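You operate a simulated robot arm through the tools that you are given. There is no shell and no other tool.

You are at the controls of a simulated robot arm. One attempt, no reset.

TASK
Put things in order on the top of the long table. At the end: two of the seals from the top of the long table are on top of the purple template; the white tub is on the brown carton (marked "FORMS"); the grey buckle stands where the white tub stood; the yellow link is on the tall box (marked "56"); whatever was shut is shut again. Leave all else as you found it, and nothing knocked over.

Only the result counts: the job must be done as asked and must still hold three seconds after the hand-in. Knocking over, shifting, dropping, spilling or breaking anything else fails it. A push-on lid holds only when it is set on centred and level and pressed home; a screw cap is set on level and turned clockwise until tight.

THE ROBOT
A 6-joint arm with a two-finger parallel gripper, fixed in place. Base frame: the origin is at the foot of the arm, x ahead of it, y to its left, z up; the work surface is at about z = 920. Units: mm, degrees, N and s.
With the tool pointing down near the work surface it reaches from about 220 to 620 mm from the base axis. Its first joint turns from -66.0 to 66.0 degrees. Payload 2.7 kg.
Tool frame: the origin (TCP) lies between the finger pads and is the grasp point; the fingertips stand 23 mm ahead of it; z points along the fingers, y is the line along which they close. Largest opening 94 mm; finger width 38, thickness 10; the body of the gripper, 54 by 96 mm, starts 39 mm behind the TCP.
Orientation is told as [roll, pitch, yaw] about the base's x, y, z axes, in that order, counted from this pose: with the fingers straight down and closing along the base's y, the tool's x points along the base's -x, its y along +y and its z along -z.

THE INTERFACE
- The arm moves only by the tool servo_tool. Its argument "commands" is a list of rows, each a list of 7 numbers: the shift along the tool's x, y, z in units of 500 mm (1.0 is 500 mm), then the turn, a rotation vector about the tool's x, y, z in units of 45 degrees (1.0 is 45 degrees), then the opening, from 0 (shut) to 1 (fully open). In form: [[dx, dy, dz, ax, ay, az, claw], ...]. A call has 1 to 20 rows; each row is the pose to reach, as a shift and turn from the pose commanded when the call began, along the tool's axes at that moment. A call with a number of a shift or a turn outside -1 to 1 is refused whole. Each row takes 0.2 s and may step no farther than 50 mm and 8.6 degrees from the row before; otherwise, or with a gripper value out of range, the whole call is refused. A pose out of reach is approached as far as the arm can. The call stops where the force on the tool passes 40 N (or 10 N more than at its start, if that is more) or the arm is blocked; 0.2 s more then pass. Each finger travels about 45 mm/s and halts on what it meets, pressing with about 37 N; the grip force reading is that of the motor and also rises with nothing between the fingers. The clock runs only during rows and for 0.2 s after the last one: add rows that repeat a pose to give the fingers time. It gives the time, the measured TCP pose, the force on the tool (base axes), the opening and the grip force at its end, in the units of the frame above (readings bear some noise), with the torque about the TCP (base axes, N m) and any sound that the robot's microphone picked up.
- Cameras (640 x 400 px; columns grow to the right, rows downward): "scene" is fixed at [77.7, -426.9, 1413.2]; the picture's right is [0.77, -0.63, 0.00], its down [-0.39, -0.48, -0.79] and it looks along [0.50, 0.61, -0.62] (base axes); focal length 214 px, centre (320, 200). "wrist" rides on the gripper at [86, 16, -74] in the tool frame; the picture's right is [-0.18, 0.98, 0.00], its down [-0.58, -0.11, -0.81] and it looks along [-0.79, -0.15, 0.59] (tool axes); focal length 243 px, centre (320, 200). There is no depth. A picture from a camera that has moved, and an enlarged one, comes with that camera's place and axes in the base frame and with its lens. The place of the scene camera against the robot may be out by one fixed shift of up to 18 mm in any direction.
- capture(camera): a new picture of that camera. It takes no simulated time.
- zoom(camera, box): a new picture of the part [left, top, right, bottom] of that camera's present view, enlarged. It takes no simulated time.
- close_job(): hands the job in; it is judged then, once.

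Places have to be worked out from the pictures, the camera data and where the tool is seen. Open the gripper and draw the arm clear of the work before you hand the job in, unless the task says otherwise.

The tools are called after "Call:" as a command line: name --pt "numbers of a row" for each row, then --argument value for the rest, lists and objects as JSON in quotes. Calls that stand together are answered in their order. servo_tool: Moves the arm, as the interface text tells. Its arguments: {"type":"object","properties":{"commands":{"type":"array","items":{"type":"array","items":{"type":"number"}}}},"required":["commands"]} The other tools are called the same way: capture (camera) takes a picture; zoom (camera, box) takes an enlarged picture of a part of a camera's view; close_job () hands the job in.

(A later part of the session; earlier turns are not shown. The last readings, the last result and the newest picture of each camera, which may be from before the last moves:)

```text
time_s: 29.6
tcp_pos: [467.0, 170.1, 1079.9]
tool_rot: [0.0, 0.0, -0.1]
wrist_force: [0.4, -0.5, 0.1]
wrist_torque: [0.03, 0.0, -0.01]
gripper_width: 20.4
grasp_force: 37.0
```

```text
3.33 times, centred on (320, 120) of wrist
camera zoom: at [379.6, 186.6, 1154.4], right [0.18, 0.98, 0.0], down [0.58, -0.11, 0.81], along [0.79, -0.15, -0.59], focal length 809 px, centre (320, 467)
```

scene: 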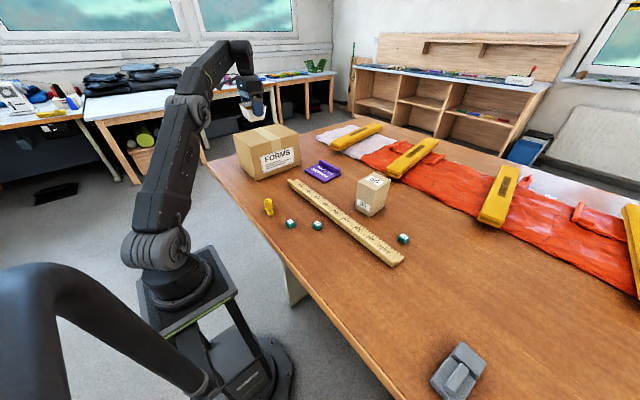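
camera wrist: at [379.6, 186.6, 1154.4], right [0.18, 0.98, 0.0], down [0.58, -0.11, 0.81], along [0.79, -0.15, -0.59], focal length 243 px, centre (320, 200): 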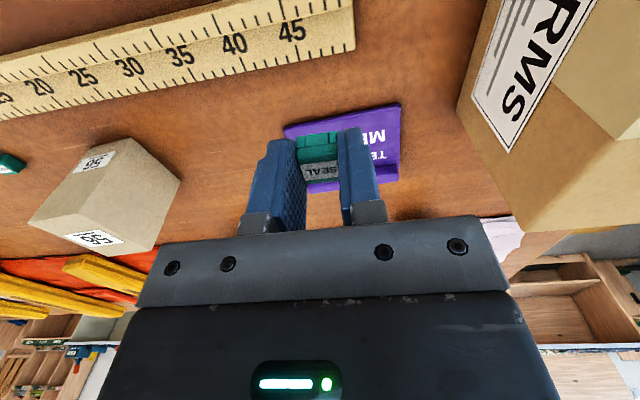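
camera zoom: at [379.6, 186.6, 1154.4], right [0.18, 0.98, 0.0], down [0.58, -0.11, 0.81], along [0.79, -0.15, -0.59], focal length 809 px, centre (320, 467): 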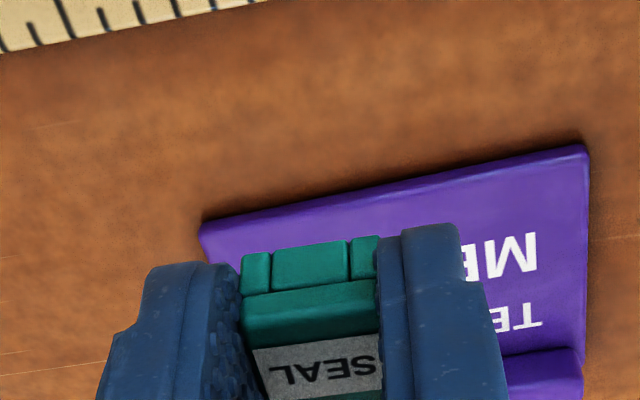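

The template's flat part spans x≈546–625, y≈113–245. I move to (566,148) and lower to just above the plate.

Call:
servo_tool --pt "-0.07 -0.015 0.02 0 0 0 0.1" --pt "-0.14 -0.03 0.05 0 0 0 0.1" --pt "-0.198 -0.044 0.1 0 0 0 0.1" --pt "-0.198 -0.044 0.16 0 0 0 0.1" --pt "-0.198 -0.044 0.21 0 0 0 0.1" --pt "-0.198 -0.044 0.21 0 0 0 0.1"

Call:
capture --camera "wrist"

Call:
zoom --camera "scene" --box '[290, 140, 360, 190]'

```text
time_s: 31.0
tcp_pos: [567.1, 150.8, 970.7]
tool_rot: [0.0, 0.0, -0.1]
wrist_force: [-0.2, 1.2, 0.5]
wrist_torque: [-0.01, 0.0, -0.05]
gripper_width: 20.3
grasp_force: 37.3
```

```text
taken
camera wrist: at [480.1, 167.4, 1046.3], right [0.18, 0.98, 0.0], down [0.58, -0.11, 0.81], along [0.79, -0.15, -0.59], focal length 243 px, centre (320, 200)
```

wrist: 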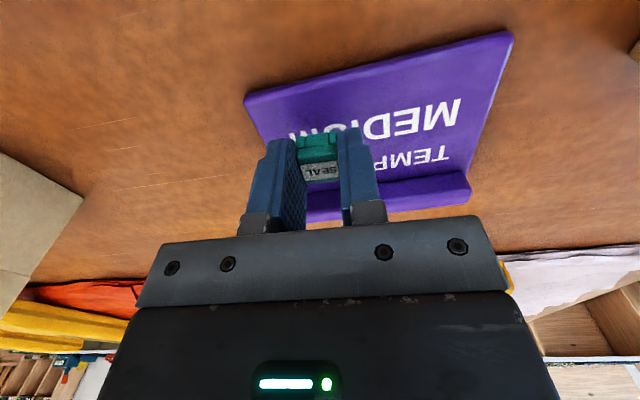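

```text
8.00 times, centred on (325, 165) of scene
camera zoom: at [77.7, -426.9, 1413.2], right [0.77, -0.63, 0.0], down [-0.39, -0.48, -0.79], along [0.5, 0.61, -0.62], focal length 1716 px, centre (280, 480)
```

zoom: 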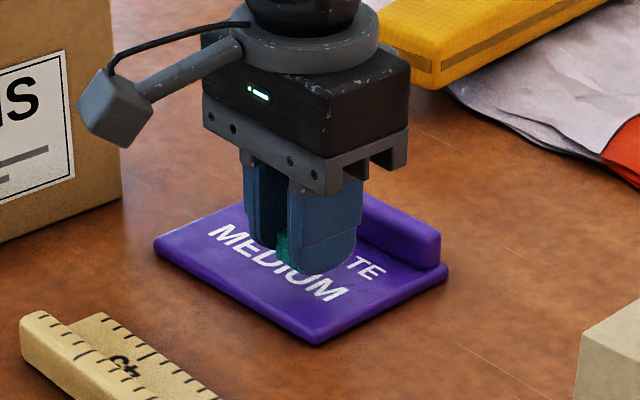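

The seal hovers over the plate with margin from its edges. I lower close, then in small steps until contact.

Call:
servo_tool --pt "0 0 0.014 0 0 0 0.1" --pt "0 0 0.024 0 0 0 0.1" --pt "0 0 0.028 0 0 0 0.1" --pt "0 0 0.031 0 0 0 0.1" --pt "0 0 0.033 0 0 0 0.1"

```text
time_s: 32.2
tcp_pos: [568.5, 148.3, 954.9]
tool_rot: [0.0, 0.0, 0.0]
wrist_force: [-1.0, 0.0, 0.7]
wrist_torque: [-0.05, 0.02, -0.02]
gripper_width: 20.2
grasp_force: 37.5
```

Call:
servo_tool --pt "0 0 0.002 0 0 0 0.1" --pt "0 0 0.004 0 0 0 0.1" --pt "0 0 0.004 0 0 0 0.1"

Call:
zoom --camera "scene" --box '[290, 140, 360, 190]'

```text
time_s: 33.0
tcp_pos: [567.5, 149.0, 955.5]
tool_rot: [0.0, -0.1, 0.1]
wrist_force: [-1.4, -3.6, 9.4]
wrist_torque: [-0.13, 0.04, 0.01]
gripper_width: 20.3
grasp_force: 37.0
```

```text
8.00 times, centred on (325, 165) of scene
camera zoom: at [77.5, -427.1, 1413.2], right [0.77, -0.63, 0.0], down [-0.39, -0.48, -0.79], along [0.5, 0.61, -0.62], focal length 1716 px, centre (280, 480)
```

zoom: 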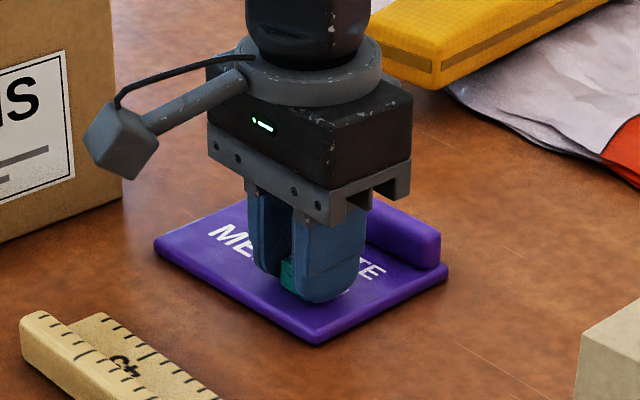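

Contact with 9 N; I open the fingers and rise.

Call:
servo_tool --pt "0 0 -0.001 0 0 0 0.1" --pt "0 0 -0.001 0 0 0 0.3" --pt "0 0 -0.001 0 0 0 0.5" --pt "0 0 -0.001 0 0 0 0.5" --pt "0 0 -0.04 0 0 0 0.5" --pt "0 0 -0.12 0 0 0 0.5" --pt "0 0 -0.2 0 0 0 0.5"

Call:
capture --camera "wrist"

Call:
zoom --camera "scene" --box '[290, 140, 360, 190]'

```text
time_s: 34.6
tcp_pos: [567.6, 149.7, 1054.5]
tool_rot: [0.0, 0.0, 0.0]
wrist_force: [-0.3, 0.2, -0.2]
wrist_torque: [0.0, -0.04, -0.06]
gripper_width: 47.2
grasp_force: 0.0
```

```text
taken
camera wrist: at [480.3, 166.1, 1131.1], right [0.18, 0.98, 0.0], down [0.58, -0.11, 0.81], along [0.79, -0.15, -0.59], focal length 243 px, centre (320, 200)
```

wrist: 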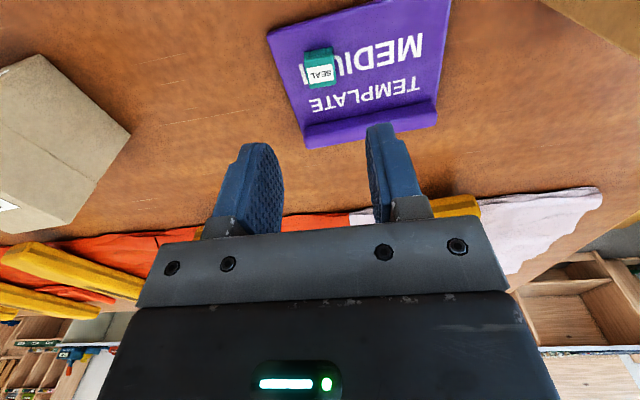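

```text
8.00 times, centred on (325, 165) of scene
camera zoom: at [77.7, -426.9, 1413.2], right [0.77, -0.63, 0.0], down [-0.39, -0.48, -0.79], along [0.5, 0.61, -0.62], focal length 1716 px, centre (280, 480)
```

zoom: 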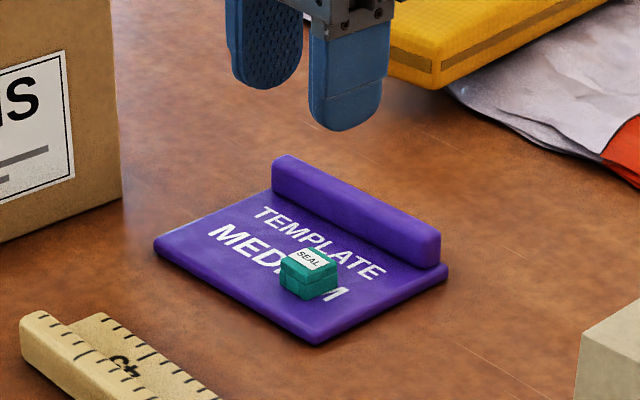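

Seal 1 sits well on the template. I go over seal 2 at about (369.5,−58).

Call:
servo_tool --pt "0.057 -0.059 0 0 0 0 0.5" --pt "0.113 -0.119 0 0 0 0 0.5" --pt "0.17 -0.178 0 0 0 0 0.5" --pt "0.226 -0.238 0 0 0 0 0.5" --pt "0.283 -0.297 0 0 0 0 0.5" --pt "0.339 -0.357 0 0 0 0 0.5" --pt "0.396 -0.416 0 0 0 0 0.5" --pt "0.396 -0.416 0 0 0 0 0.5"

Call:
capture --camera "wrist"

Call:
zoom --camera "wrist" --box '[260, 10, 380, 110]'

```text
time_s: 36.4
tcp_pos: [371.5, -60.0, 1054.1]
tool_rot: [0.0, 0.0, 0.1]
wrist_force: [0.2, 0.1, 0.6]
wrist_torque: [-0.03, 0.02, 0.01]
gripper_width: 46.7
grasp_force: 0.1
```

```text
taken
camera wrist: at [284.3, -44.4, 1129.5], right [0.18, 0.98, 0.0], down [0.58, -0.11, 0.81], along [0.79, -0.15, -0.59], focal length 243 px, centre (320, 200)
```

wrist: 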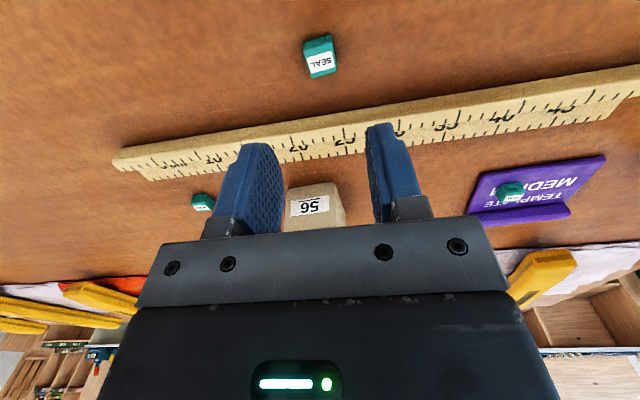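

```text
4.00 times, centred on (320, 60) of wrist
camera zoom: at [284.3, -44.4, 1129.5], right [0.18, 0.98, 0.0], down [0.58, -0.11, 0.81], along [0.79, -0.15, -0.59], focal length 970 px, centre (320, 760)
```

zoom: 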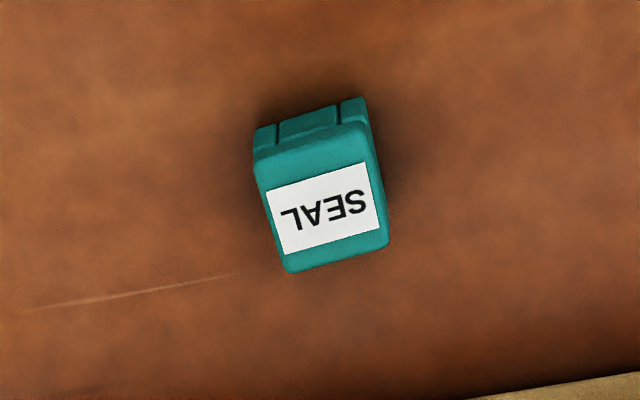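

Seal 2 centre is (369,−59), yaw ≈ +4°. I align and descend, then close.

Call:
servo_tool --pt "0.005 0.0016 0.04 0 0 -0.09 0.5" --pt "0.005 0.0016 0.1 0 0 -0.09 0.5" --pt "0.005 0.0016 0.16 0 0 -0.09 0.5" --pt "0.005 0.0016 0.2 0 0 -0.09 0.5" --pt "0.005 0.0016 0.215 0 0 -0.09 0.5" --pt "0.005 0.0016 0.215 0 0 -0.09 0.5"

Call:
capture --camera "wrist"

```text
time_s: 37.8
tcp_pos: [367.4, -61.0, 947.0]
tool_rot: [0.1, 0.0, 4.1]
wrist_force: [0.0, 0.1, -0.5]
wrist_torque: [-0.01, 0.05, 0.0]
gripper_width: 47.0
grasp_force: 0.0
```

```text
taken
camera wrist: at [280.1, -50.0, 1022.4], right [0.11, 0.99, 0.0], down [0.59, -0.07, 0.81], along [0.8, -0.09, -0.59], focal length 243 px, centre (320, 200)
```

wrist: 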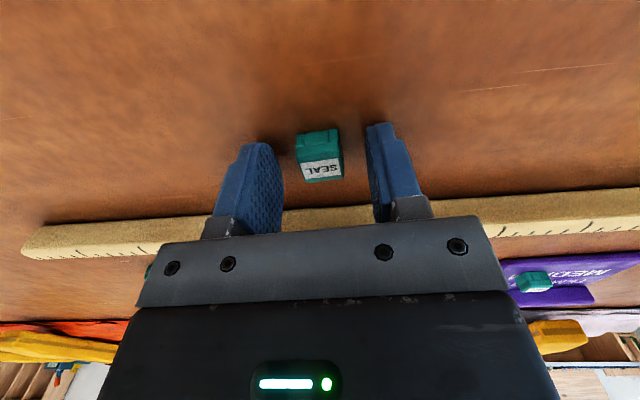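

The seal lies between the fingers as before; I close and lift.

Call:
servo_tool --pt "0 0 0 0 0 0 0.1" --pt "0 0 0 0 0 0 0.1" --pt "0 0 0 0 0 0 0.1" --pt "0 0 0 0 0 0 0.1"

Call:
servo_tool --pt "0 0 -0.01 0 0 0 0.1" --pt "0 0 -0.05 0 0 0 0.1" --pt "0 0 -0.12 0 0 0 0.1" --pt "0 0 -0.2 0 0 0 0.1" --pt "0 0 -0.23 0 0 0 0.1"

Call:
capture --camera "wrist"

```text
time_s: 38.8
tcp_pos: [368.5, -60.7, 947.4]
tool_rot: [0.0, 0.0, 4.2]
wrist_force: [-0.3, -0.2, 0.7]
wrist_torque: [-0.01, 0.01, 0.01]
gripper_width: 20.1
grasp_force: 37.6
```

```text
time_s: 40.0
tcp_pos: [364.8, -57.4, 1061.1]
tool_rot: [0.0, 0.0, 4.1]
wrist_force: [-0.5, -0.1, -1.3]
wrist_torque: [0.01, -0.01, 0.02]
gripper_width: 20.0
grasp_force: 37.2
```

```text
taken
camera wrist: at [276.9, -46.8, 1137.1], right [0.11, 0.99, 0.0], down [0.59, -0.07, 0.81], along [0.8, -0.09, -0.59], focal length 243 px, centre (320, 200)
```

wrist: 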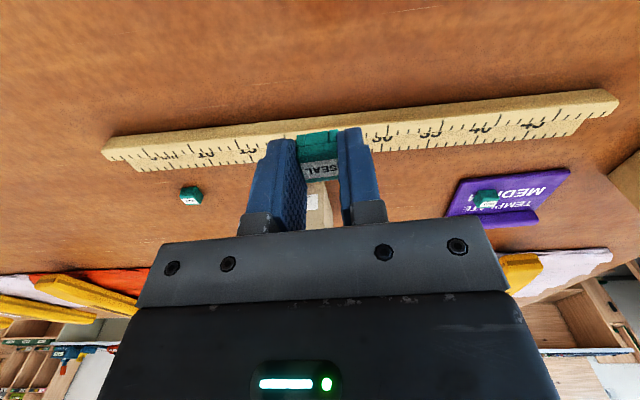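

Seal 2 is held. I carry it to the template, aiming at (566, 204).

Call:
servo_tool --pt "-0.054 0.062 0 0 0 0 0.1" --pt "-0.108 0.1245 0 0 0 0 0.1" --pt "-0.162 0.187 0 0 0 0 0.1" --pt "-0.216 0.249 0 0 0 0 0.1" --pt "-0.27 0.311 0 0 0 0 0.1" --pt "-0.324 0.3735 0 0 0 0 0.1" --pt "-0.378 0.436 0 0 0 0 0.1" --pt "-0.432 0.498 0.03 0 0 0 0.1" --pt "-0.432 0.498 0.08 0 0 0 0.1" --pt "-0.432 0.498 0.14 0 0 0 0.1" --pt "-0.432 0.498 0.165 0 0 0 0.1" --pt "-0.432 0.498 0.165 0 0 0 0.1"

Call:
capture --camera "wrist"

Call:
zoom --camera "scene" --box '[290, 140, 360, 190]'

```text
time_s: 42.6
tcp_pos: [563.9, 202.6, 979.2]
tool_rot: [0.0, 0.0, 4.0]
wrist_force: [-0.9, -0.4, 0.1]
wrist_torque: [-0.02, 0.02, -0.01]
gripper_width: 20.3
grasp_force: 37.0
```

```text
taken
camera wrist: at [476.5, 214.2, 1054.2], right [0.11, 0.99, 0.0], down [0.59, -0.07, 0.81], along [0.8, -0.09, -0.59], focal length 243 px, centre (320, 200)
```

wrist: 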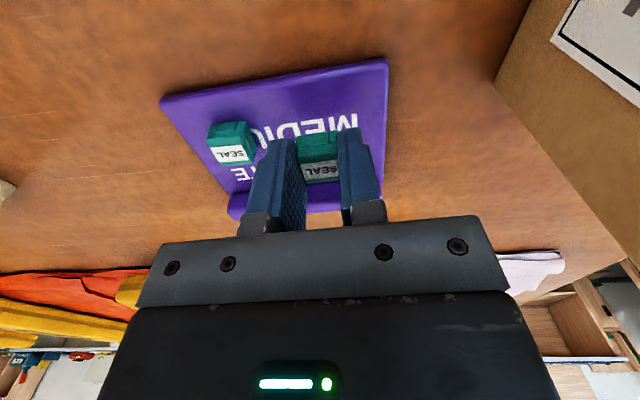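

```text
8.00 times, centred on (325, 165) of scene
camera zoom: at [77.7, -426.9, 1413.2], right [0.77, -0.63, 0.0], down [-0.39, -0.48, -0.79], along [0.5, 0.61, -0.62], focal length 1716 px, centre (280, 480)
```

zoom: 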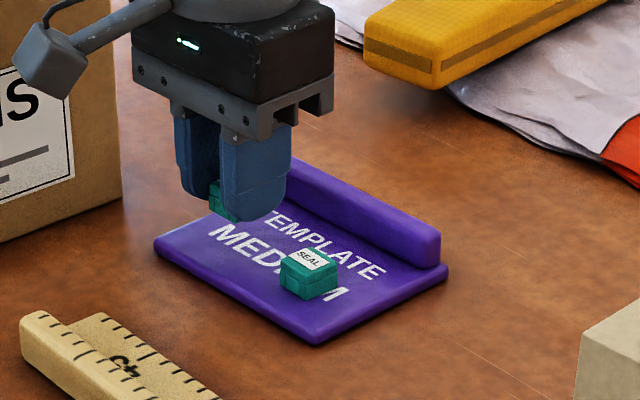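

Good clearance to seal 1. I lower to near contact in decreasing steps.

Call:
servo_tool --pt "0 0 0.02 0 0 0 0.1" --pt "0 0 0.034 0 0 0 0.1" --pt "0 0 0.038 0 0 0 0.1" --pt "0 0 0.042 0 0 0 0.1" --pt "0 0 0.044 0 0 0 0.1"

```text
time_s: 43.8
tcp_pos: [564.5, 205.2, 957.2]
tool_rot: [0.0, 0.0, 4.1]
wrist_force: [0.0, 0.0, -0.1]
wrist_torque: [0.01, 0.02, -0.02]
gripper_width: 20.2
grasp_force: 36.5
```

Call:
servo_tool --pt "0 0 0.002 0 0 0 0.1" --pt "0 0 0.003 0 0 0 0.1" --pt "0 0 0.003 0 0 0 0.1"

```text
time_s: 44.6
tcp_pos: [565.2, 205.5, 955.8]
tool_rot: [0.0, -0.1, 4.0]
wrist_force: [-1.3, -1.8, 6.5]
wrist_torque: [-0.05, 0.0, 0.01]
gripper_width: 20.1
grasp_force: 37.1
```

Contact at 6.5 N. I open modestly (so as not to reach seal 1) and rise.

Call:
servo_tool --pt "0 0 -0.0005 0 0 0 0.1" --pt "0 0 -0.0005 0 0 0 0.25" --pt "0 0 -0.0005 0 0 0 0.37" --pt "0 0 -0.0005 0 0 0 0.37" --pt "0 0 -0.04 0 0 0 0.37" --pt "0 0 -0.12 0 0 0 0.37" --pt "0 0 -0.2 0 0 0 0.37"

Call:
capture --camera "wrist"

Call:
zoom --camera "scene" --box '[290, 140, 360, 190]'

```text
time_s: 46.2
tcp_pos: [563.3, 203.3, 1052.7]
tool_rot: [-0.1, 0.1, 4.0]
wrist_force: [-0.1, 0.1, 0.7]
wrist_torque: [0.01, 0.02, 0.0]
gripper_width: 34.6
grasp_force: 0.0
```

```text
taken
camera wrist: at [475.2, 214.1, 1128.8], right [0.11, 0.99, 0.0], down [0.59, -0.07, 0.81], along [0.8, -0.09, -0.59], focal length 243 px, centre (320, 200)
```

wrist: 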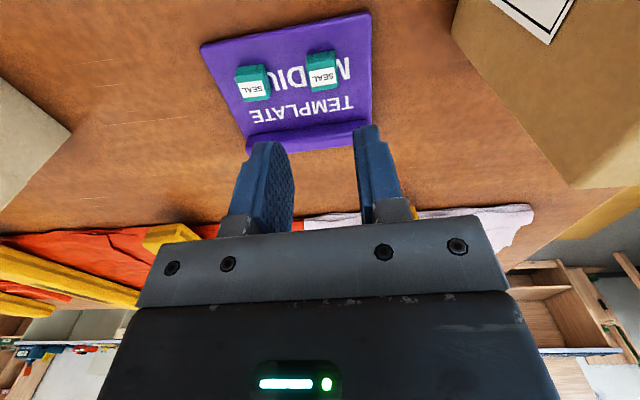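

```text
8.00 times, centred on (325, 165) of scene
camera zoom: at [77.7, -426.9, 1413.2], right [0.77, -0.63, 0.0], down [-0.39, -0.48, -0.79], along [0.5, 0.61, -0.62], focal length 1716 px, centre (280, 480)
```

zoom: 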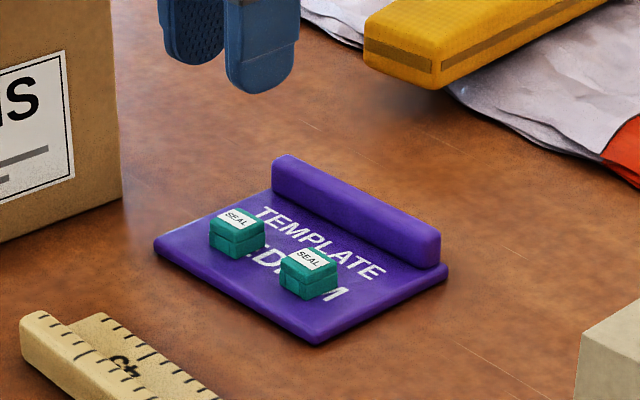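

Both seals are on the template. Now I head for the link near (290,100), turning the tool so the fingers close along x.

Call:
servo_tool --pt "0.071 -0.031 -0.01 0 0 -0.11 0.6" --pt "0.142 -0.062 -0.01 0 0 -0.22 0.6" --pt "0.213 -0.0934 -0.01 0 0 -0.33 0.6" --pt "0.284 -0.1245 -0.01 0 0 -0.45 0.6" --pt "0.355 -0.1556 -0.01 0 0 -0.56 0.6" --pt "0.426 -0.1868 -0.01 0 0 -0.67 0.6" --pt "0.497 -0.2179 -0.01 0 0 -0.78 0.6" --pt "0.569 -0.249 -0.01 0 0 -0.9 0.6"

Call:
servo_tool --pt "0 0 0 0 0 -0.18 0.6" --pt "0 0 0 0 0 -0.36 0.6" --pt "0 0 0 0 0 -0.54 0.6" --pt "0 0 0 0 0 -0.722 0.6" --pt "0 0 0 0 0 -0.722 0.6"

Call:
capture --camera "wrist"

```text
time_s: 48.0
tcp_pos: [288.5, 59.2, 1059.5]
tool_rot: [0.0, 0.0, 44.7]
wrist_force: [0.2, 1.2, 0.1]
wrist_torque: [0.01, 0.01, -0.01]
gripper_width: 56.4
grasp_force: 0.0
```

```text
time_s: 49.2
tcp_pos: [289.2, 59.5, 1060.6]
tool_rot: [-0.1, 0.0, 77.2]
wrist_force: [-0.1, -0.6, 0.0]
wrist_torque: [-0.01, 0.0, 0.01]
gripper_width: 56.3
grasp_force: 0.1
```

```text
taken
camera wrist: at [253.9, -20.0, 1135.8], right [-0.92, 0.4, 0.0], down [0.24, 0.54, 0.81], along [0.32, 0.74, -0.59], focal length 243 px, centre (320, 200)
```

wrist: 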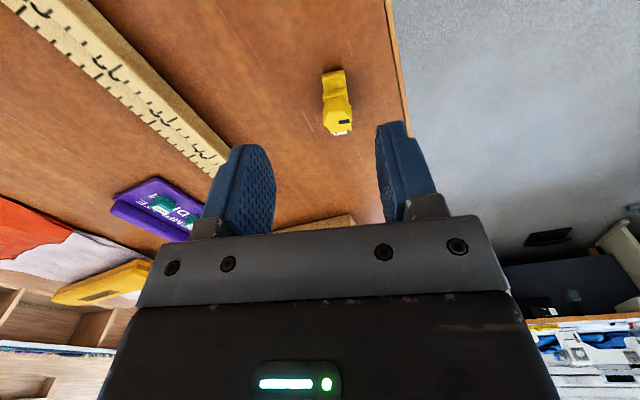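

Call:
zoom --camera "wrist" --box '[300, 55, 380, 145]'

Call:
zoom --camera "scene" --box '[253, 190, 289, 220]'

```text
4.44 times, centred on (340, 100) of wrist
camera zoom: at [253.9, -20.0, 1135.8], right [-0.92, 0.4, 0.0], down [0.24, 0.54, 0.81], along [0.32, 0.74, -0.59], focal length 1078 px, centre (231, 644)
```

zoom: 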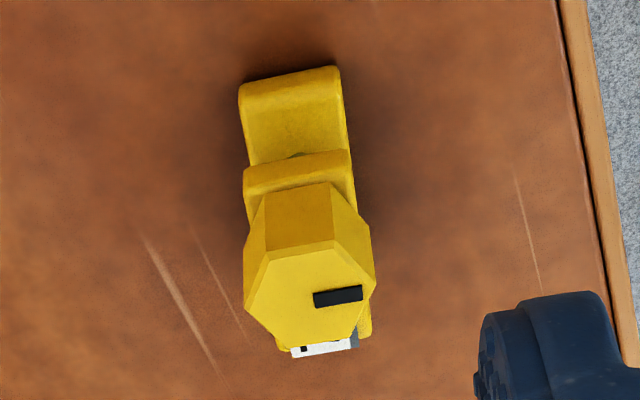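

```text
13.33 times, centred on (271, 205) of scene
camera zoom: at [77.7, -426.9, 1413.2], right [0.77, -0.63, 0.0], down [-0.39, -0.48, -0.79], along [0.5, 0.61, -0.62], focal length 2860 px, centre (973, 133)
```

zoom: 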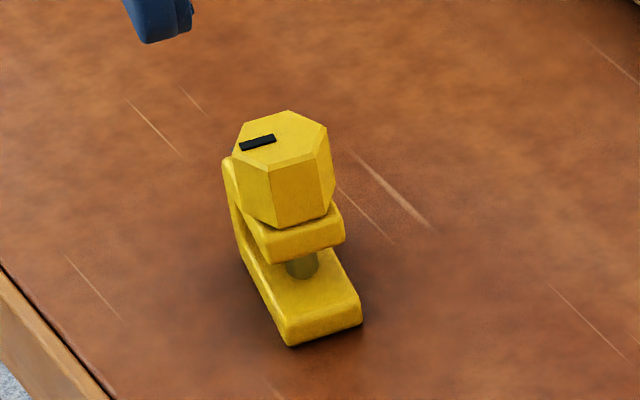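

The link: base front end at (285,80), width ≈19.5 mm, length ≈43 mm, yaw ≈ −11°, hex centre (288,94.6), top ≈971. I'll grip the upright behind the hex (TCP ≈ (294,126.5)), closing across its width; first I hover at z≈1000 to verify.

Call:
servo_tool --pt "-0.0442 0.007 0.04 0 0 -0.013 0.6" --pt "-0.0884 0.014 0.08 0 0 -0.026 0.6" --pt "-0.1326 0.021 0.12 0 0 -0.038 0.6" --pt "-0.1326 0.021 0.12 0 0 -0.038 0.6"

Call:
capture --camera "wrist"

Call:
zoom --camera "wrist" --box '[270, 60, 380, 180]'

Call:
zoom --camera "scene" --box '[245, 170, 305, 225]'

```text
time_s: 50.2
tcp_pos: [295.4, 127.9, 999.6]
tool_rot: [0.1, 0.0, 78.5]
wrist_force: [0.2, -0.2, -0.9]
wrist_torque: [0.0, -0.04, 0.01]
gripper_width: 56.1
grasp_force: 0.0
```

```text
taken
camera wrist: at [261.8, 46.4, 1076.0], right [-0.93, 0.37, 0.0], down [0.22, 0.55, 0.81], along [0.3, 0.75, -0.59], focal length 243 px, centre (320, 200)
```

wrist: 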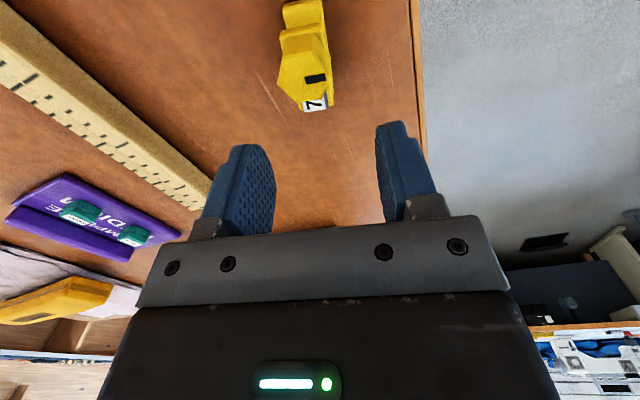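

```text
3.33 times, centred on (325, 120) of wrist
camera zoom: at [261.8, 46.4, 1076.0], right [-0.93, 0.37, 0.0], down [0.22, 0.55, 0.81], along [0.3, 0.75, -0.59], focal length 809 px, centre (303, 467)
```

zoom: 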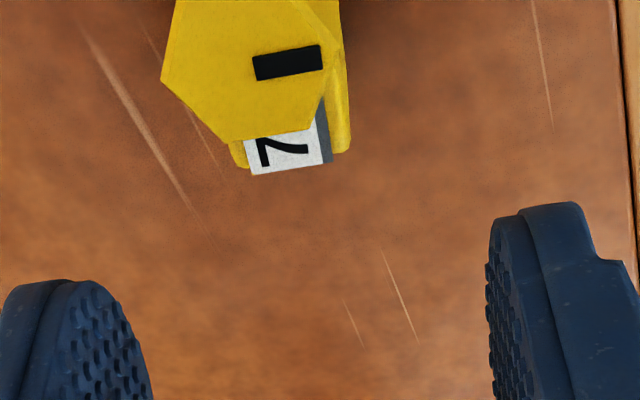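

```text
7.27 times, centred on (275, 198) of scene
camera zoom: at [77.7, -426.9, 1413.2], right [0.77, -0.63, 0.0], down [-0.39, -0.48, -0.79], along [0.5, 0.61, -0.62], focal length 1560 px, centre (647, 218)
```

zoom: 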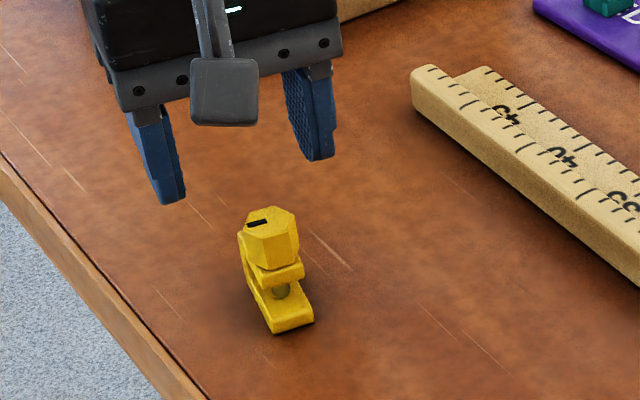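

In tool coordinates the link's rear end is ~6.5 mm and the hex ~25 mm toward the camera side, laterally centred. I shift 2.5 mm toward it and descend to z≈946.

Call:
servo_tool --pt "0.005 0 0.03 0 0 0 0.6" --pt "0.005 0 0.06 0 0 0 0.6" --pt "0.005 0 0.09 0 0 0 0.55" --pt "0.005 0 0.107 0 0 0 0.5" --pt "0.005 0 0.107 0 0 0 0.45"

Call:
capture --camera "wrist"

Call:
zoom --camera "scene" --box '[245, 170, 305, 225]'

```text
time_s: 51.4
tcp_pos: [292.9, 124.5, 947.3]
tool_rot: [0.0, 0.0, 78.8]
wrist_force: [0.1, -0.2, -0.1]
wrist_torque: [0.0, 0.03, -0.01]
gripper_width: 42.3
grasp_force: 0.0
```

```text
taken
camera wrist: at [259.5, 43.1, 1022.7], right [-0.93, 0.37, 0.0], down [0.22, 0.55, 0.81], along [0.3, 0.75, -0.59], focal length 243 px, centre (320, 200)
```

wrist: 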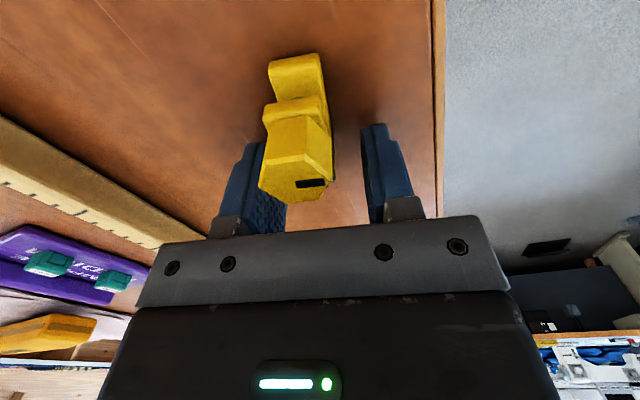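

```text
7.27 times, centred on (275, 198) of scene
camera zoom: at [77.7, -426.9, 1413.2], right [0.77, -0.63, 0.0], down [-0.39, -0.48, -0.79], along [0.5, 0.61, -0.62], focal length 1560 px, centre (647, 218)
```

zoom: 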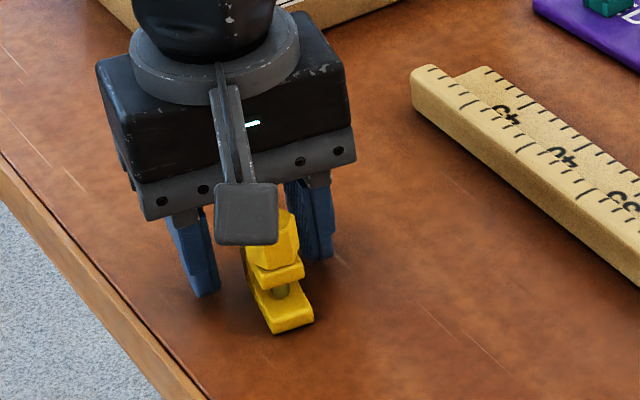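

Laterally centred. I close on the link.

Call:
servo_tool --pt "0 0 0 0 0 0 0.3" --pt "0 0 0 0 0 0 0.12" --pt "0 0 0 0 0 0 0.12" --pt "0 0 0 0 0 0 0.12" --pt "0 0 0 0 0 0 0.12"

Call:
zoom --camera "wrist" --box '[220, 40, 420, 240]'

Call:
zoom --camera "scene" --box '[245, 170, 305, 225]'

```text
time_s: 52.6
tcp_pos: [292.2, 124.5, 947.2]
tool_rot: [0.1, 0.0, 78.8]
wrist_force: [0.7, -0.3, -0.2]
wrist_torque: [0.0, 0.0, 0.02]
gripper_width: 19.7
grasp_force: 36.7
```

```text
2.00 times, centred on (320, 140) of wrist
camera zoom: at [259.4, 43.1, 1022.9], right [-0.93, 0.37, 0.0], down [0.22, 0.55, 0.81], along [0.3, 0.75, -0.59], focal length 485 px, centre (320, 320)
```

zoom: 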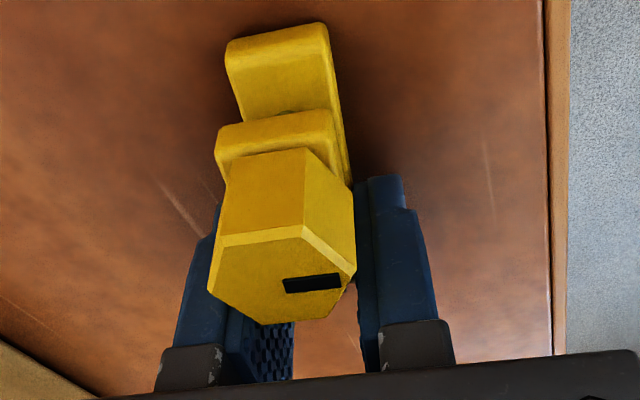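

```text
7.27 times, centred on (275, 198) of scene
camera zoom: at [77.7, -426.9, 1413.2], right [0.77, -0.63, 0.0], down [-0.39, -0.48, -0.79], along [0.5, 0.61, -0.62], focal length 1560 px, centre (647, 218)
```

zoom: 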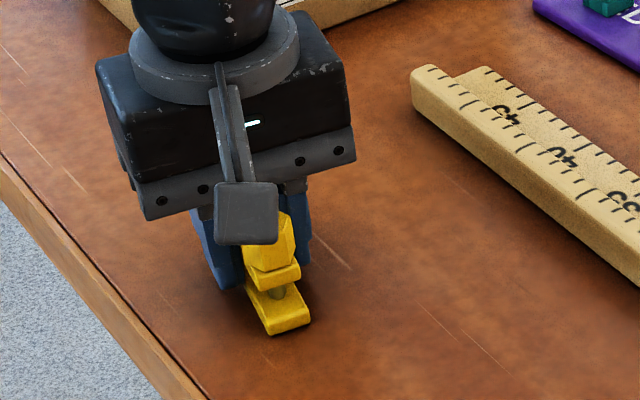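

Gripped at 19.7 mm — the body width. I lift a little and check it doesn't pivot.

Call:
servo_tool --pt "0 0 -0.006 0 0 0 0.12" --pt "0 0 -0.02 0 0 0 0.12" --pt "0 0 -0.06 0 0 0 0.12" --pt "0 0 -0.12 0 0 0 0.12" --pt "0 0 -0.2 0 0 0 0.12" --pt "0 0 -0.28 0 0 0 0.12" --pt "0 0 -0.34 0 0 0 0.12" --pt "0 0 -0.34 0 0 0 0.12"

Call:
zoom --camera "wrist" --box '[220, 40, 420, 240]'

Call:
capture --camera "scene"

```text
time_s: 54.4
tcp_pos: [291.7, 128.0, 1118.2]
tool_rot: [0.0, 0.0, 78.8]
wrist_force: [0.4, 0.0, -1.4]
wrist_torque: [0.05, -0.01, -0.01]
gripper_width: 19.7
grasp_force: 37.6
```

```text
2.00 times, centred on (320, 140) of wrist
camera zoom: at [258.2, 45.6, 1193.1], right [-0.93, 0.37, 0.0], down [0.22, 0.55, 0.81], along [0.3, 0.75, -0.59], focal length 485 px, centre (320, 320)
```

zoom: 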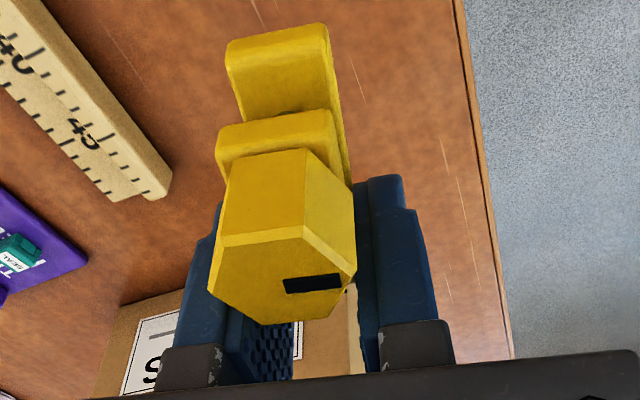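

```text
taken
```

scene: 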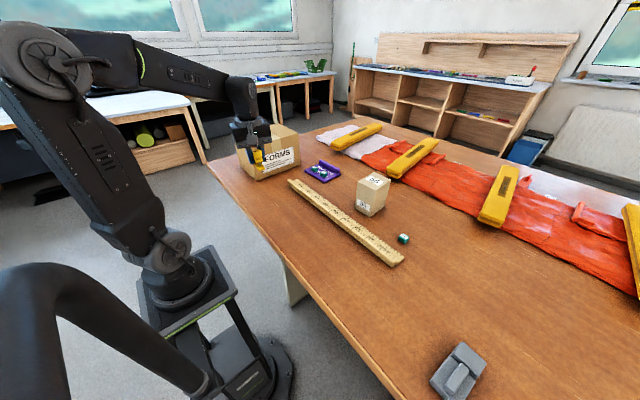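

The link is firmly held without pivoting. The tall box top spans about x 529–612, y −134…−66, z≈1022; I carry the link there to hover above.

Call:
servo_tool --pt "0.036 -0.077 0 0 0 0 0.12" --pt "0.073 -0.1535 0 0 0 0 0.12" --pt "0.109 -0.23 0 0 0 0 0.12" --pt "0.145 -0.307 0 0 0 0 0.12" --pt "0.1815 -0.384 0 0 0 0 0.12" --pt "0.218 -0.46 0 0 0 0 0.12" --pt "0.254 -0.537 0 0 0 0 0.12" --pt "0.2904 -0.614 0 0 0 0 0.12" --pt "0.2904 -0.614 0.02 0 0 0 0.12" --pt "0.2904 -0.614 0.02 0 0 0 0.12"

Call:
capture --camera "wrist"

Call:
zoom --camera "scene" --box '[330, 130, 420, 225]'

```text
time_s: 56.6
tcp_pos: [567.4, -77.2, 1107.8]
tool_rot: [0.1, 0.0, 78.9]
wrist_force: [-0.4, -0.3, -0.9]
wrist_torque: [0.01, -0.02, 0.0]
gripper_width: 19.6
grasp_force: 37.6
```

```text
taken
camera wrist: at [534.4, -159.2, 1181.6], right [-0.93, 0.37, 0.0], down [0.22, 0.55, 0.81], along [0.3, 0.75, -0.59], focal length 243 px, centre (320, 200)
```

wrist: 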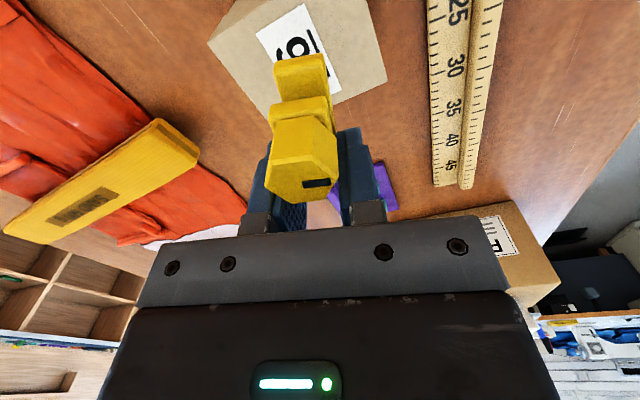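

```text
4.21 times, centred on (375, 178) of scene
camera zoom: at [77.7, -426.9, 1413.2], right [0.77, -0.63, 0.0], down [-0.39, -0.48, -0.79], along [0.5, 0.61, -0.62], focal length 903 px, centre (88, 295)
```

zoom: 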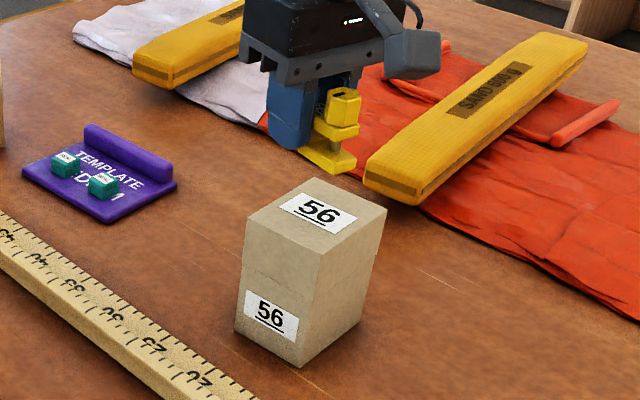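

I zoom in on the box top beneath the link to place it accurately.

Call:
zoom --camera "wrist" --box '[190, 0, 410, 140]'

```text
2.86 times, centred on (300, 70) of wrist
camera zoom: at [534.4, -159.2, 1181.6], right [-0.93, 0.37, 0.0], down [0.22, 0.55, 0.81], along [0.3, 0.75, -0.59], focal length 693 px, centre (377, 571)
```

zoom: 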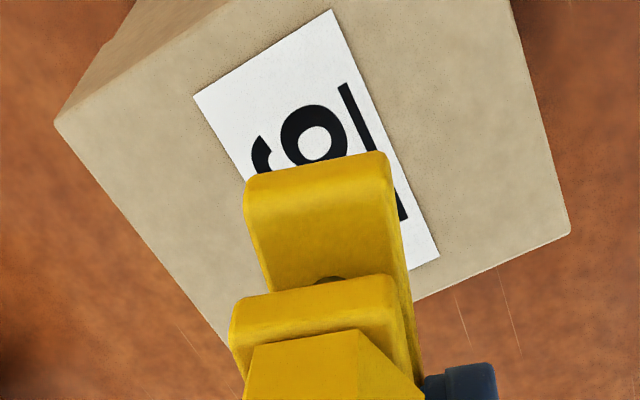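

Box top centre is about (570,−98); link will sit at about (566,−99). I lower about 42 mm and re-check visually.

Call:
servo_tool --pt "-0.0085 -0.0065 0.02 0 0 0 0.12" --pt "-0.0085 -0.0065 0.05 0 0 0 0.12" --pt "-0.0085 -0.0065 0.075 0 0 0 0.12" --pt "-0.0085 -0.0065 0.084 0 0 0 0.12" --pt "-0.0085 -0.0065 0.084 0 0 0 0.12"

Call:
zoom --camera "wrist" --box '[190, 0, 410, 140]'

Call:
zoom --camera "scene" --box '[340, 145, 400, 200]'

```text
time_s: 57.8
tcp_pos: [572.6, -74.4, 1064.8]
tool_rot: [-0.1, 0.0, 78.8]
wrist_force: [0.2, -0.2, -1.1]
wrist_torque: [0.02, -0.01, -0.01]
gripper_width: 19.7
grasp_force: 37.2
```

```text
2.86 times, centred on (300, 70) of wrist
camera zoom: at [538.5, -154.8, 1140.0], right [-0.93, 0.37, 0.0], down [0.22, 0.55, 0.81], along [0.3, 0.75, -0.59], focal length 693 px, centre (377, 571)
```

zoom: 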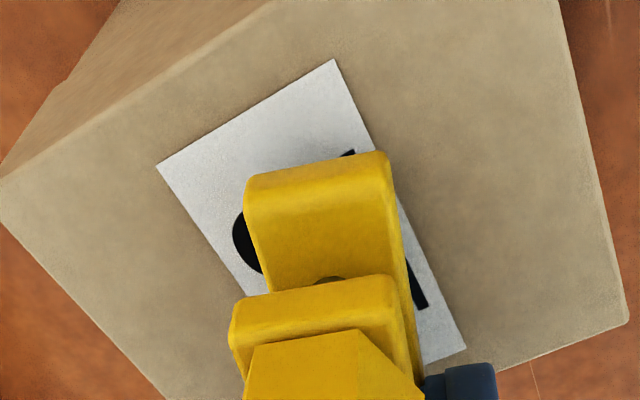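

```text
7.27 times, centred on (370, 172) of scene
camera zoom: at [77.7, -426.9, 1413.2], right [0.77, -0.63, 0.0], down [-0.39, -0.48, -0.79], along [0.5, 0.61, -0.62], focal length 1560 px, centre (-44, 400)
```

zoom: 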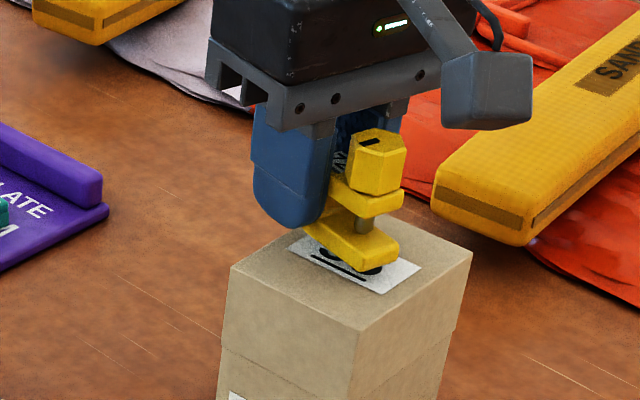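

I continue down in small steps watching the force.

Call:
servo_tool --pt "0 0 0.008 0 0 0 0.12" --pt "0 0 0.014 0 0 0 0.12" --pt "0 0 0.017 0 0 0 0.12" --pt "0 0 0.02 0 0 0 0.12" --pt "0 0 0.022 0 0 0 0.12"

Call:
zoom --camera "scene" --box '[340, 145, 400, 200]'

```text
time_s: 59.0
tcp_pos: [570.6, -73.1, 1057.7]
tool_rot: [-0.3, 0.0, 78.7]
wrist_force: [-5.8, 0.0, 16.0]
wrist_torque: [-0.33, 0.28, -0.06]
gripper_width: 19.8
grasp_force: 37.1
```

```text
7.27 times, centred on (370, 172) of scene
camera zoom: at [77.2, -426.8, 1413.2], right [0.77, -0.63, 0.0], down [-0.39, -0.48, -0.79], along [0.5, 0.61, -0.62], focal length 1560 px, centre (-44, 400)
```

zoom: 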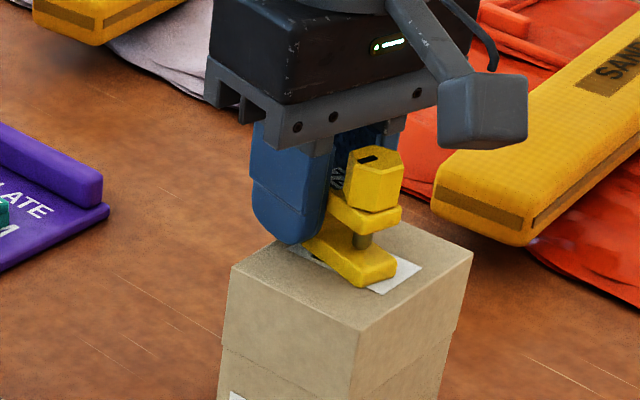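

Contact at 16 N (box top ≈1030). I relieve ~0.8 mm and check.

Call:
servo_tool --pt "0 0 -0.0008 0 0 0 0.12" --pt "0 0 -0.0016 0 0 0 0.12" --pt "0 0 -0.0016 0 0 0 0.12"

Call:
zoom --camera "wrist" --box '[220, 0, 420, 200]'

```text
time_s: 59.8
tcp_pos: [571.7, -73.9, 1056.9]
tool_rot: [-0.3, 0.0, 78.8]
wrist_force: [2.0, -0.6, 21.5]
wrist_torque: [-0.52, 0.1, 0.09]
gripper_width: 19.7
grasp_force: 37.0
```

```text
2.00 times, centred on (320, 100) of wrist
camera zoom: at [537.7, -155.3, 1132.5], right [-0.93, 0.37, 0.0], down [0.22, 0.55, 0.81], along [0.3, 0.75, -0.59], focal length 485 px, centre (320, 400)
```

zoom: 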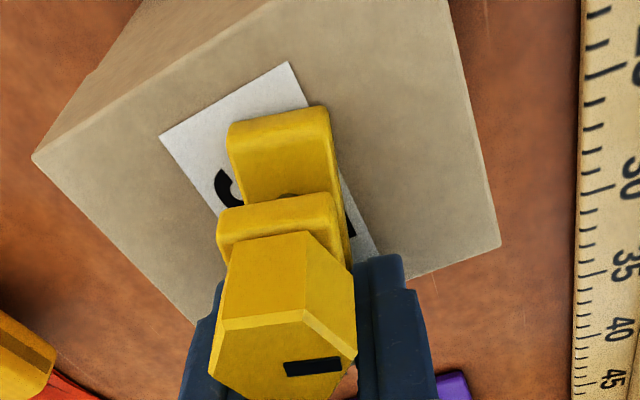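

Force is still 21 N (commanded pose was below); I relieve a bit more until just a light load.

Call:
servo_tool --pt "0 0 -0.0015 0 0 0 0.12" --pt "0 0 -0.003 0 0 0 0.12" --pt "0 0 -0.003 0 0 0 0.12"

```text
time_s: 60.6
tcp_pos: [570.3, -74.0, 1057.4]
tool_rot: [0.0, 0.0, 78.8]
wrist_force: [5.5, -2.4, 17.9]
wrist_torque: [-0.47, -0.07, 0.15]
gripper_width: 19.7
grasp_force: 37.4
```

Call:
servo_tool --pt "0 0 -0.0015 0 0 0 0.12" --pt "0 0 -0.003 0 0 0 0.12" --pt "0 0 -0.003 0 0 0 0.12"

```text
time_s: 61.4
tcp_pos: [571.1, -73.7, 1057.4]
tool_rot: [0.1, 0.0, 78.8]
wrist_force: [1.3, -1.5, 4.6]
wrist_torque: [-0.13, -0.06, 0.02]
gripper_width: 19.7
grasp_force: 36.4
```

Light 4.6 N contact now. I open and rise straight up.

Call:
servo_tool --pt "0 0 0 0 0 0 0.25" --pt "0 0 0 0 0 0 0.45" --pt "0 0 0 0 0 0 0.5" --pt "0 0 0 0 0 0 0.5"

Call:
zoom --camera "wrist" --box '[220, 0, 420, 200]'

Call:
zoom --camera "scene" --box '[340, 145, 400, 200]'

```text
time_s: 62.4
tcp_pos: [571.2, -73.6, 1058.9]
tool_rot: [0.1, 0.0, 78.8]
wrist_force: [0.5, 1.1, 0.0]
wrist_torque: [0.03, -0.03, -0.04]
gripper_width: 46.9
grasp_force: 0.0
```

```text
2.00 times, centred on (320, 100) of wrist
camera zoom: at [537.6, -155.1, 1134.1], right [-0.93, 0.37, 0.0], down [0.22, 0.55, 0.81], along [0.3, 0.75, -0.59], focal length 485 px, centre (320, 400)
```

zoom: 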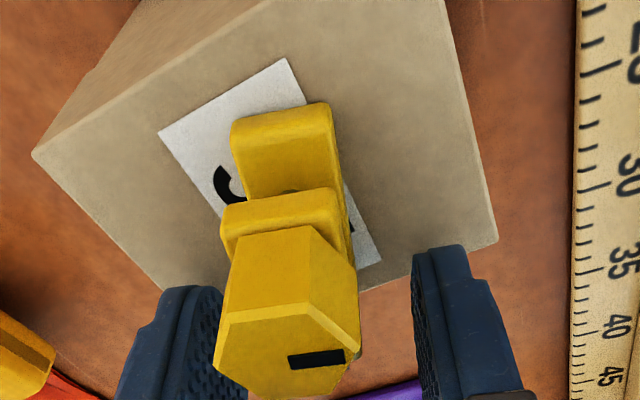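

```text
7.27 times, centred on (370, 172) of scene
camera zoom: at [77.7, -426.9, 1413.2], right [0.77, -0.63, 0.0], down [-0.39, -0.48, -0.79], along [0.5, 0.61, -0.62], focal length 1560 px, centre (-44, 400)
```

zoom: 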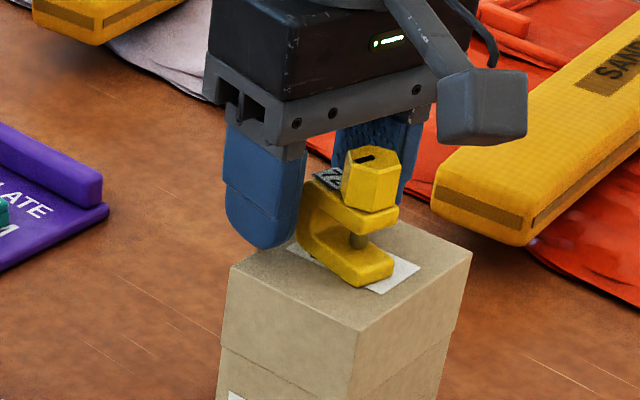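

The link stands on the box top. I rise straight up 110 mm.

Call:
servo_tool --pt "0 0 -0.02 0 0 0 0.5" --pt "0 0 -0.07 0 0 0 0.5" --pt "0 0 -0.14 0 0 0 0.5" --pt "0 0 -0.2 0 0 0 0.5" --pt "0 0 -0.2 0 0 0 0.5"

Call:
zoom --camera "scene" --box '[340, 160, 410, 225]'

Call:
capture --camera "wrist"

```text
time_s: 63.6
tcp_pos: [570.3, -70.8, 1159.0]
tool_rot: [0.1, 0.0, 78.7]
wrist_force: [-0.3, 0.2, -0.1]
wrist_torque: [0.0, 0.0, -0.01]
gripper_width: 47.3
grasp_force: 0.0
```

```text
6.15 times, centred on (375, 192) of scene
camera zoom: at [77.7, -426.9, 1413.2], right [0.77, -0.63, 0.0], down [-0.39, -0.48, -0.79], along [0.5, 0.61, -0.62], focal length 1320 px, centre (-18, 246)
```

zoom: 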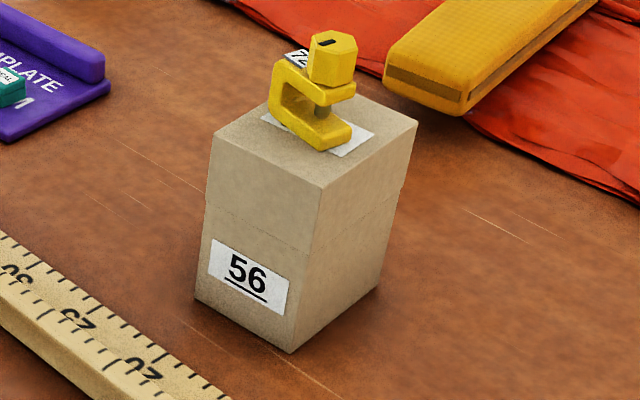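

```text
taken
camera wrist: at [536.4, -152.4, 1235.0], right [-0.93, 0.37, 0.0], down [0.22, 0.55, 0.81], along [0.3, 0.75, -0.59], focal length 243 px, centre (320, 200)
```

wrist: 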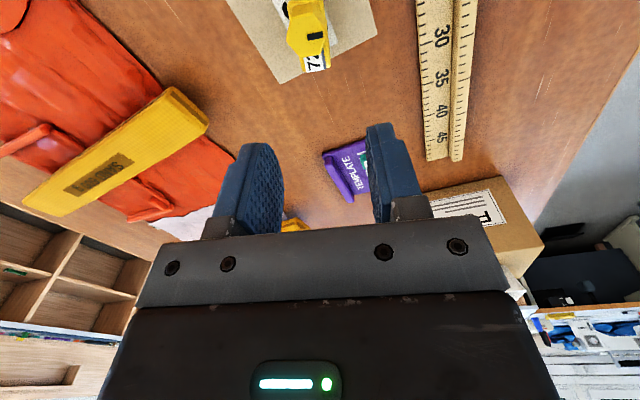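

The tall box hasn't moved and the link stands on it. Now the buckle: I travel toward (330,−440) turning the tool to yaw ≈ −5°.

Call:
servo_tool --pt "0.068 0.027 0 0 0 0.166 0.7" --pt "0.137 0.055 0 0 0 0.333 0.8" --pt "0.205 0.082 0 0 0 0.5 0.9" --pt "0.273 0.109 0 0 0 0.667 1" --pt "0.342 0.137 0 0 0 0.833 1" --pt "0.41 0.164 0 0 0 1.0 1"

Call:
servo_tool --pt "0.0675 -0.029 0.013 0 0 0.144 1" --pt "0.135 -0.058 0.026 0 0 0.287 1" --pt "0.2025 -0.087 0.04 0 0 0.431 1" --pt "0.27 -0.116 0.053 0 0 0.575 1" --pt "0.3375 -0.145 0.066 0 0 0.718 1" --pt "0.405 -0.174 0.08 0 0 0.862 1" --pt "0.405 -0.174 0.08 0 0 0.862 1"

Call:
capture --camera "wrist"

```text
time_s: 65.0
tcp_pos: [453.4, -256.0, 1155.2]
tool_rot: [0.0, 0.0, 33.5]
wrist_force: [0.4, 0.3, -0.1]
wrist_torque: [0.0, 0.04, -0.02]
gripper_width: 94.1
grasp_force: 0.2
```

```text
time_s: 66.6
tcp_pos: [327.6, -441.7, 1119.2]
tool_rot: [0.1, -0.1, -5.1]
wrist_force: [-1.1, 0.1, -1.2]
wrist_torque: [-0.05, -0.01, -0.02]
gripper_width: 93.9
grasp_force: 0.2
```

```text
taken
camera wrist: at [243.0, -418.5, 1194.3], right [0.27, 0.96, 0.0], down [0.57, -0.16, 0.81], along [0.78, -0.22, -0.59], focal length 243 px, centre (320, 200)
```

wrist: 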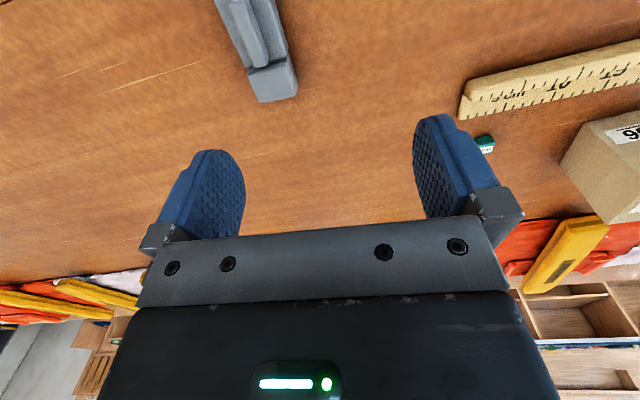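

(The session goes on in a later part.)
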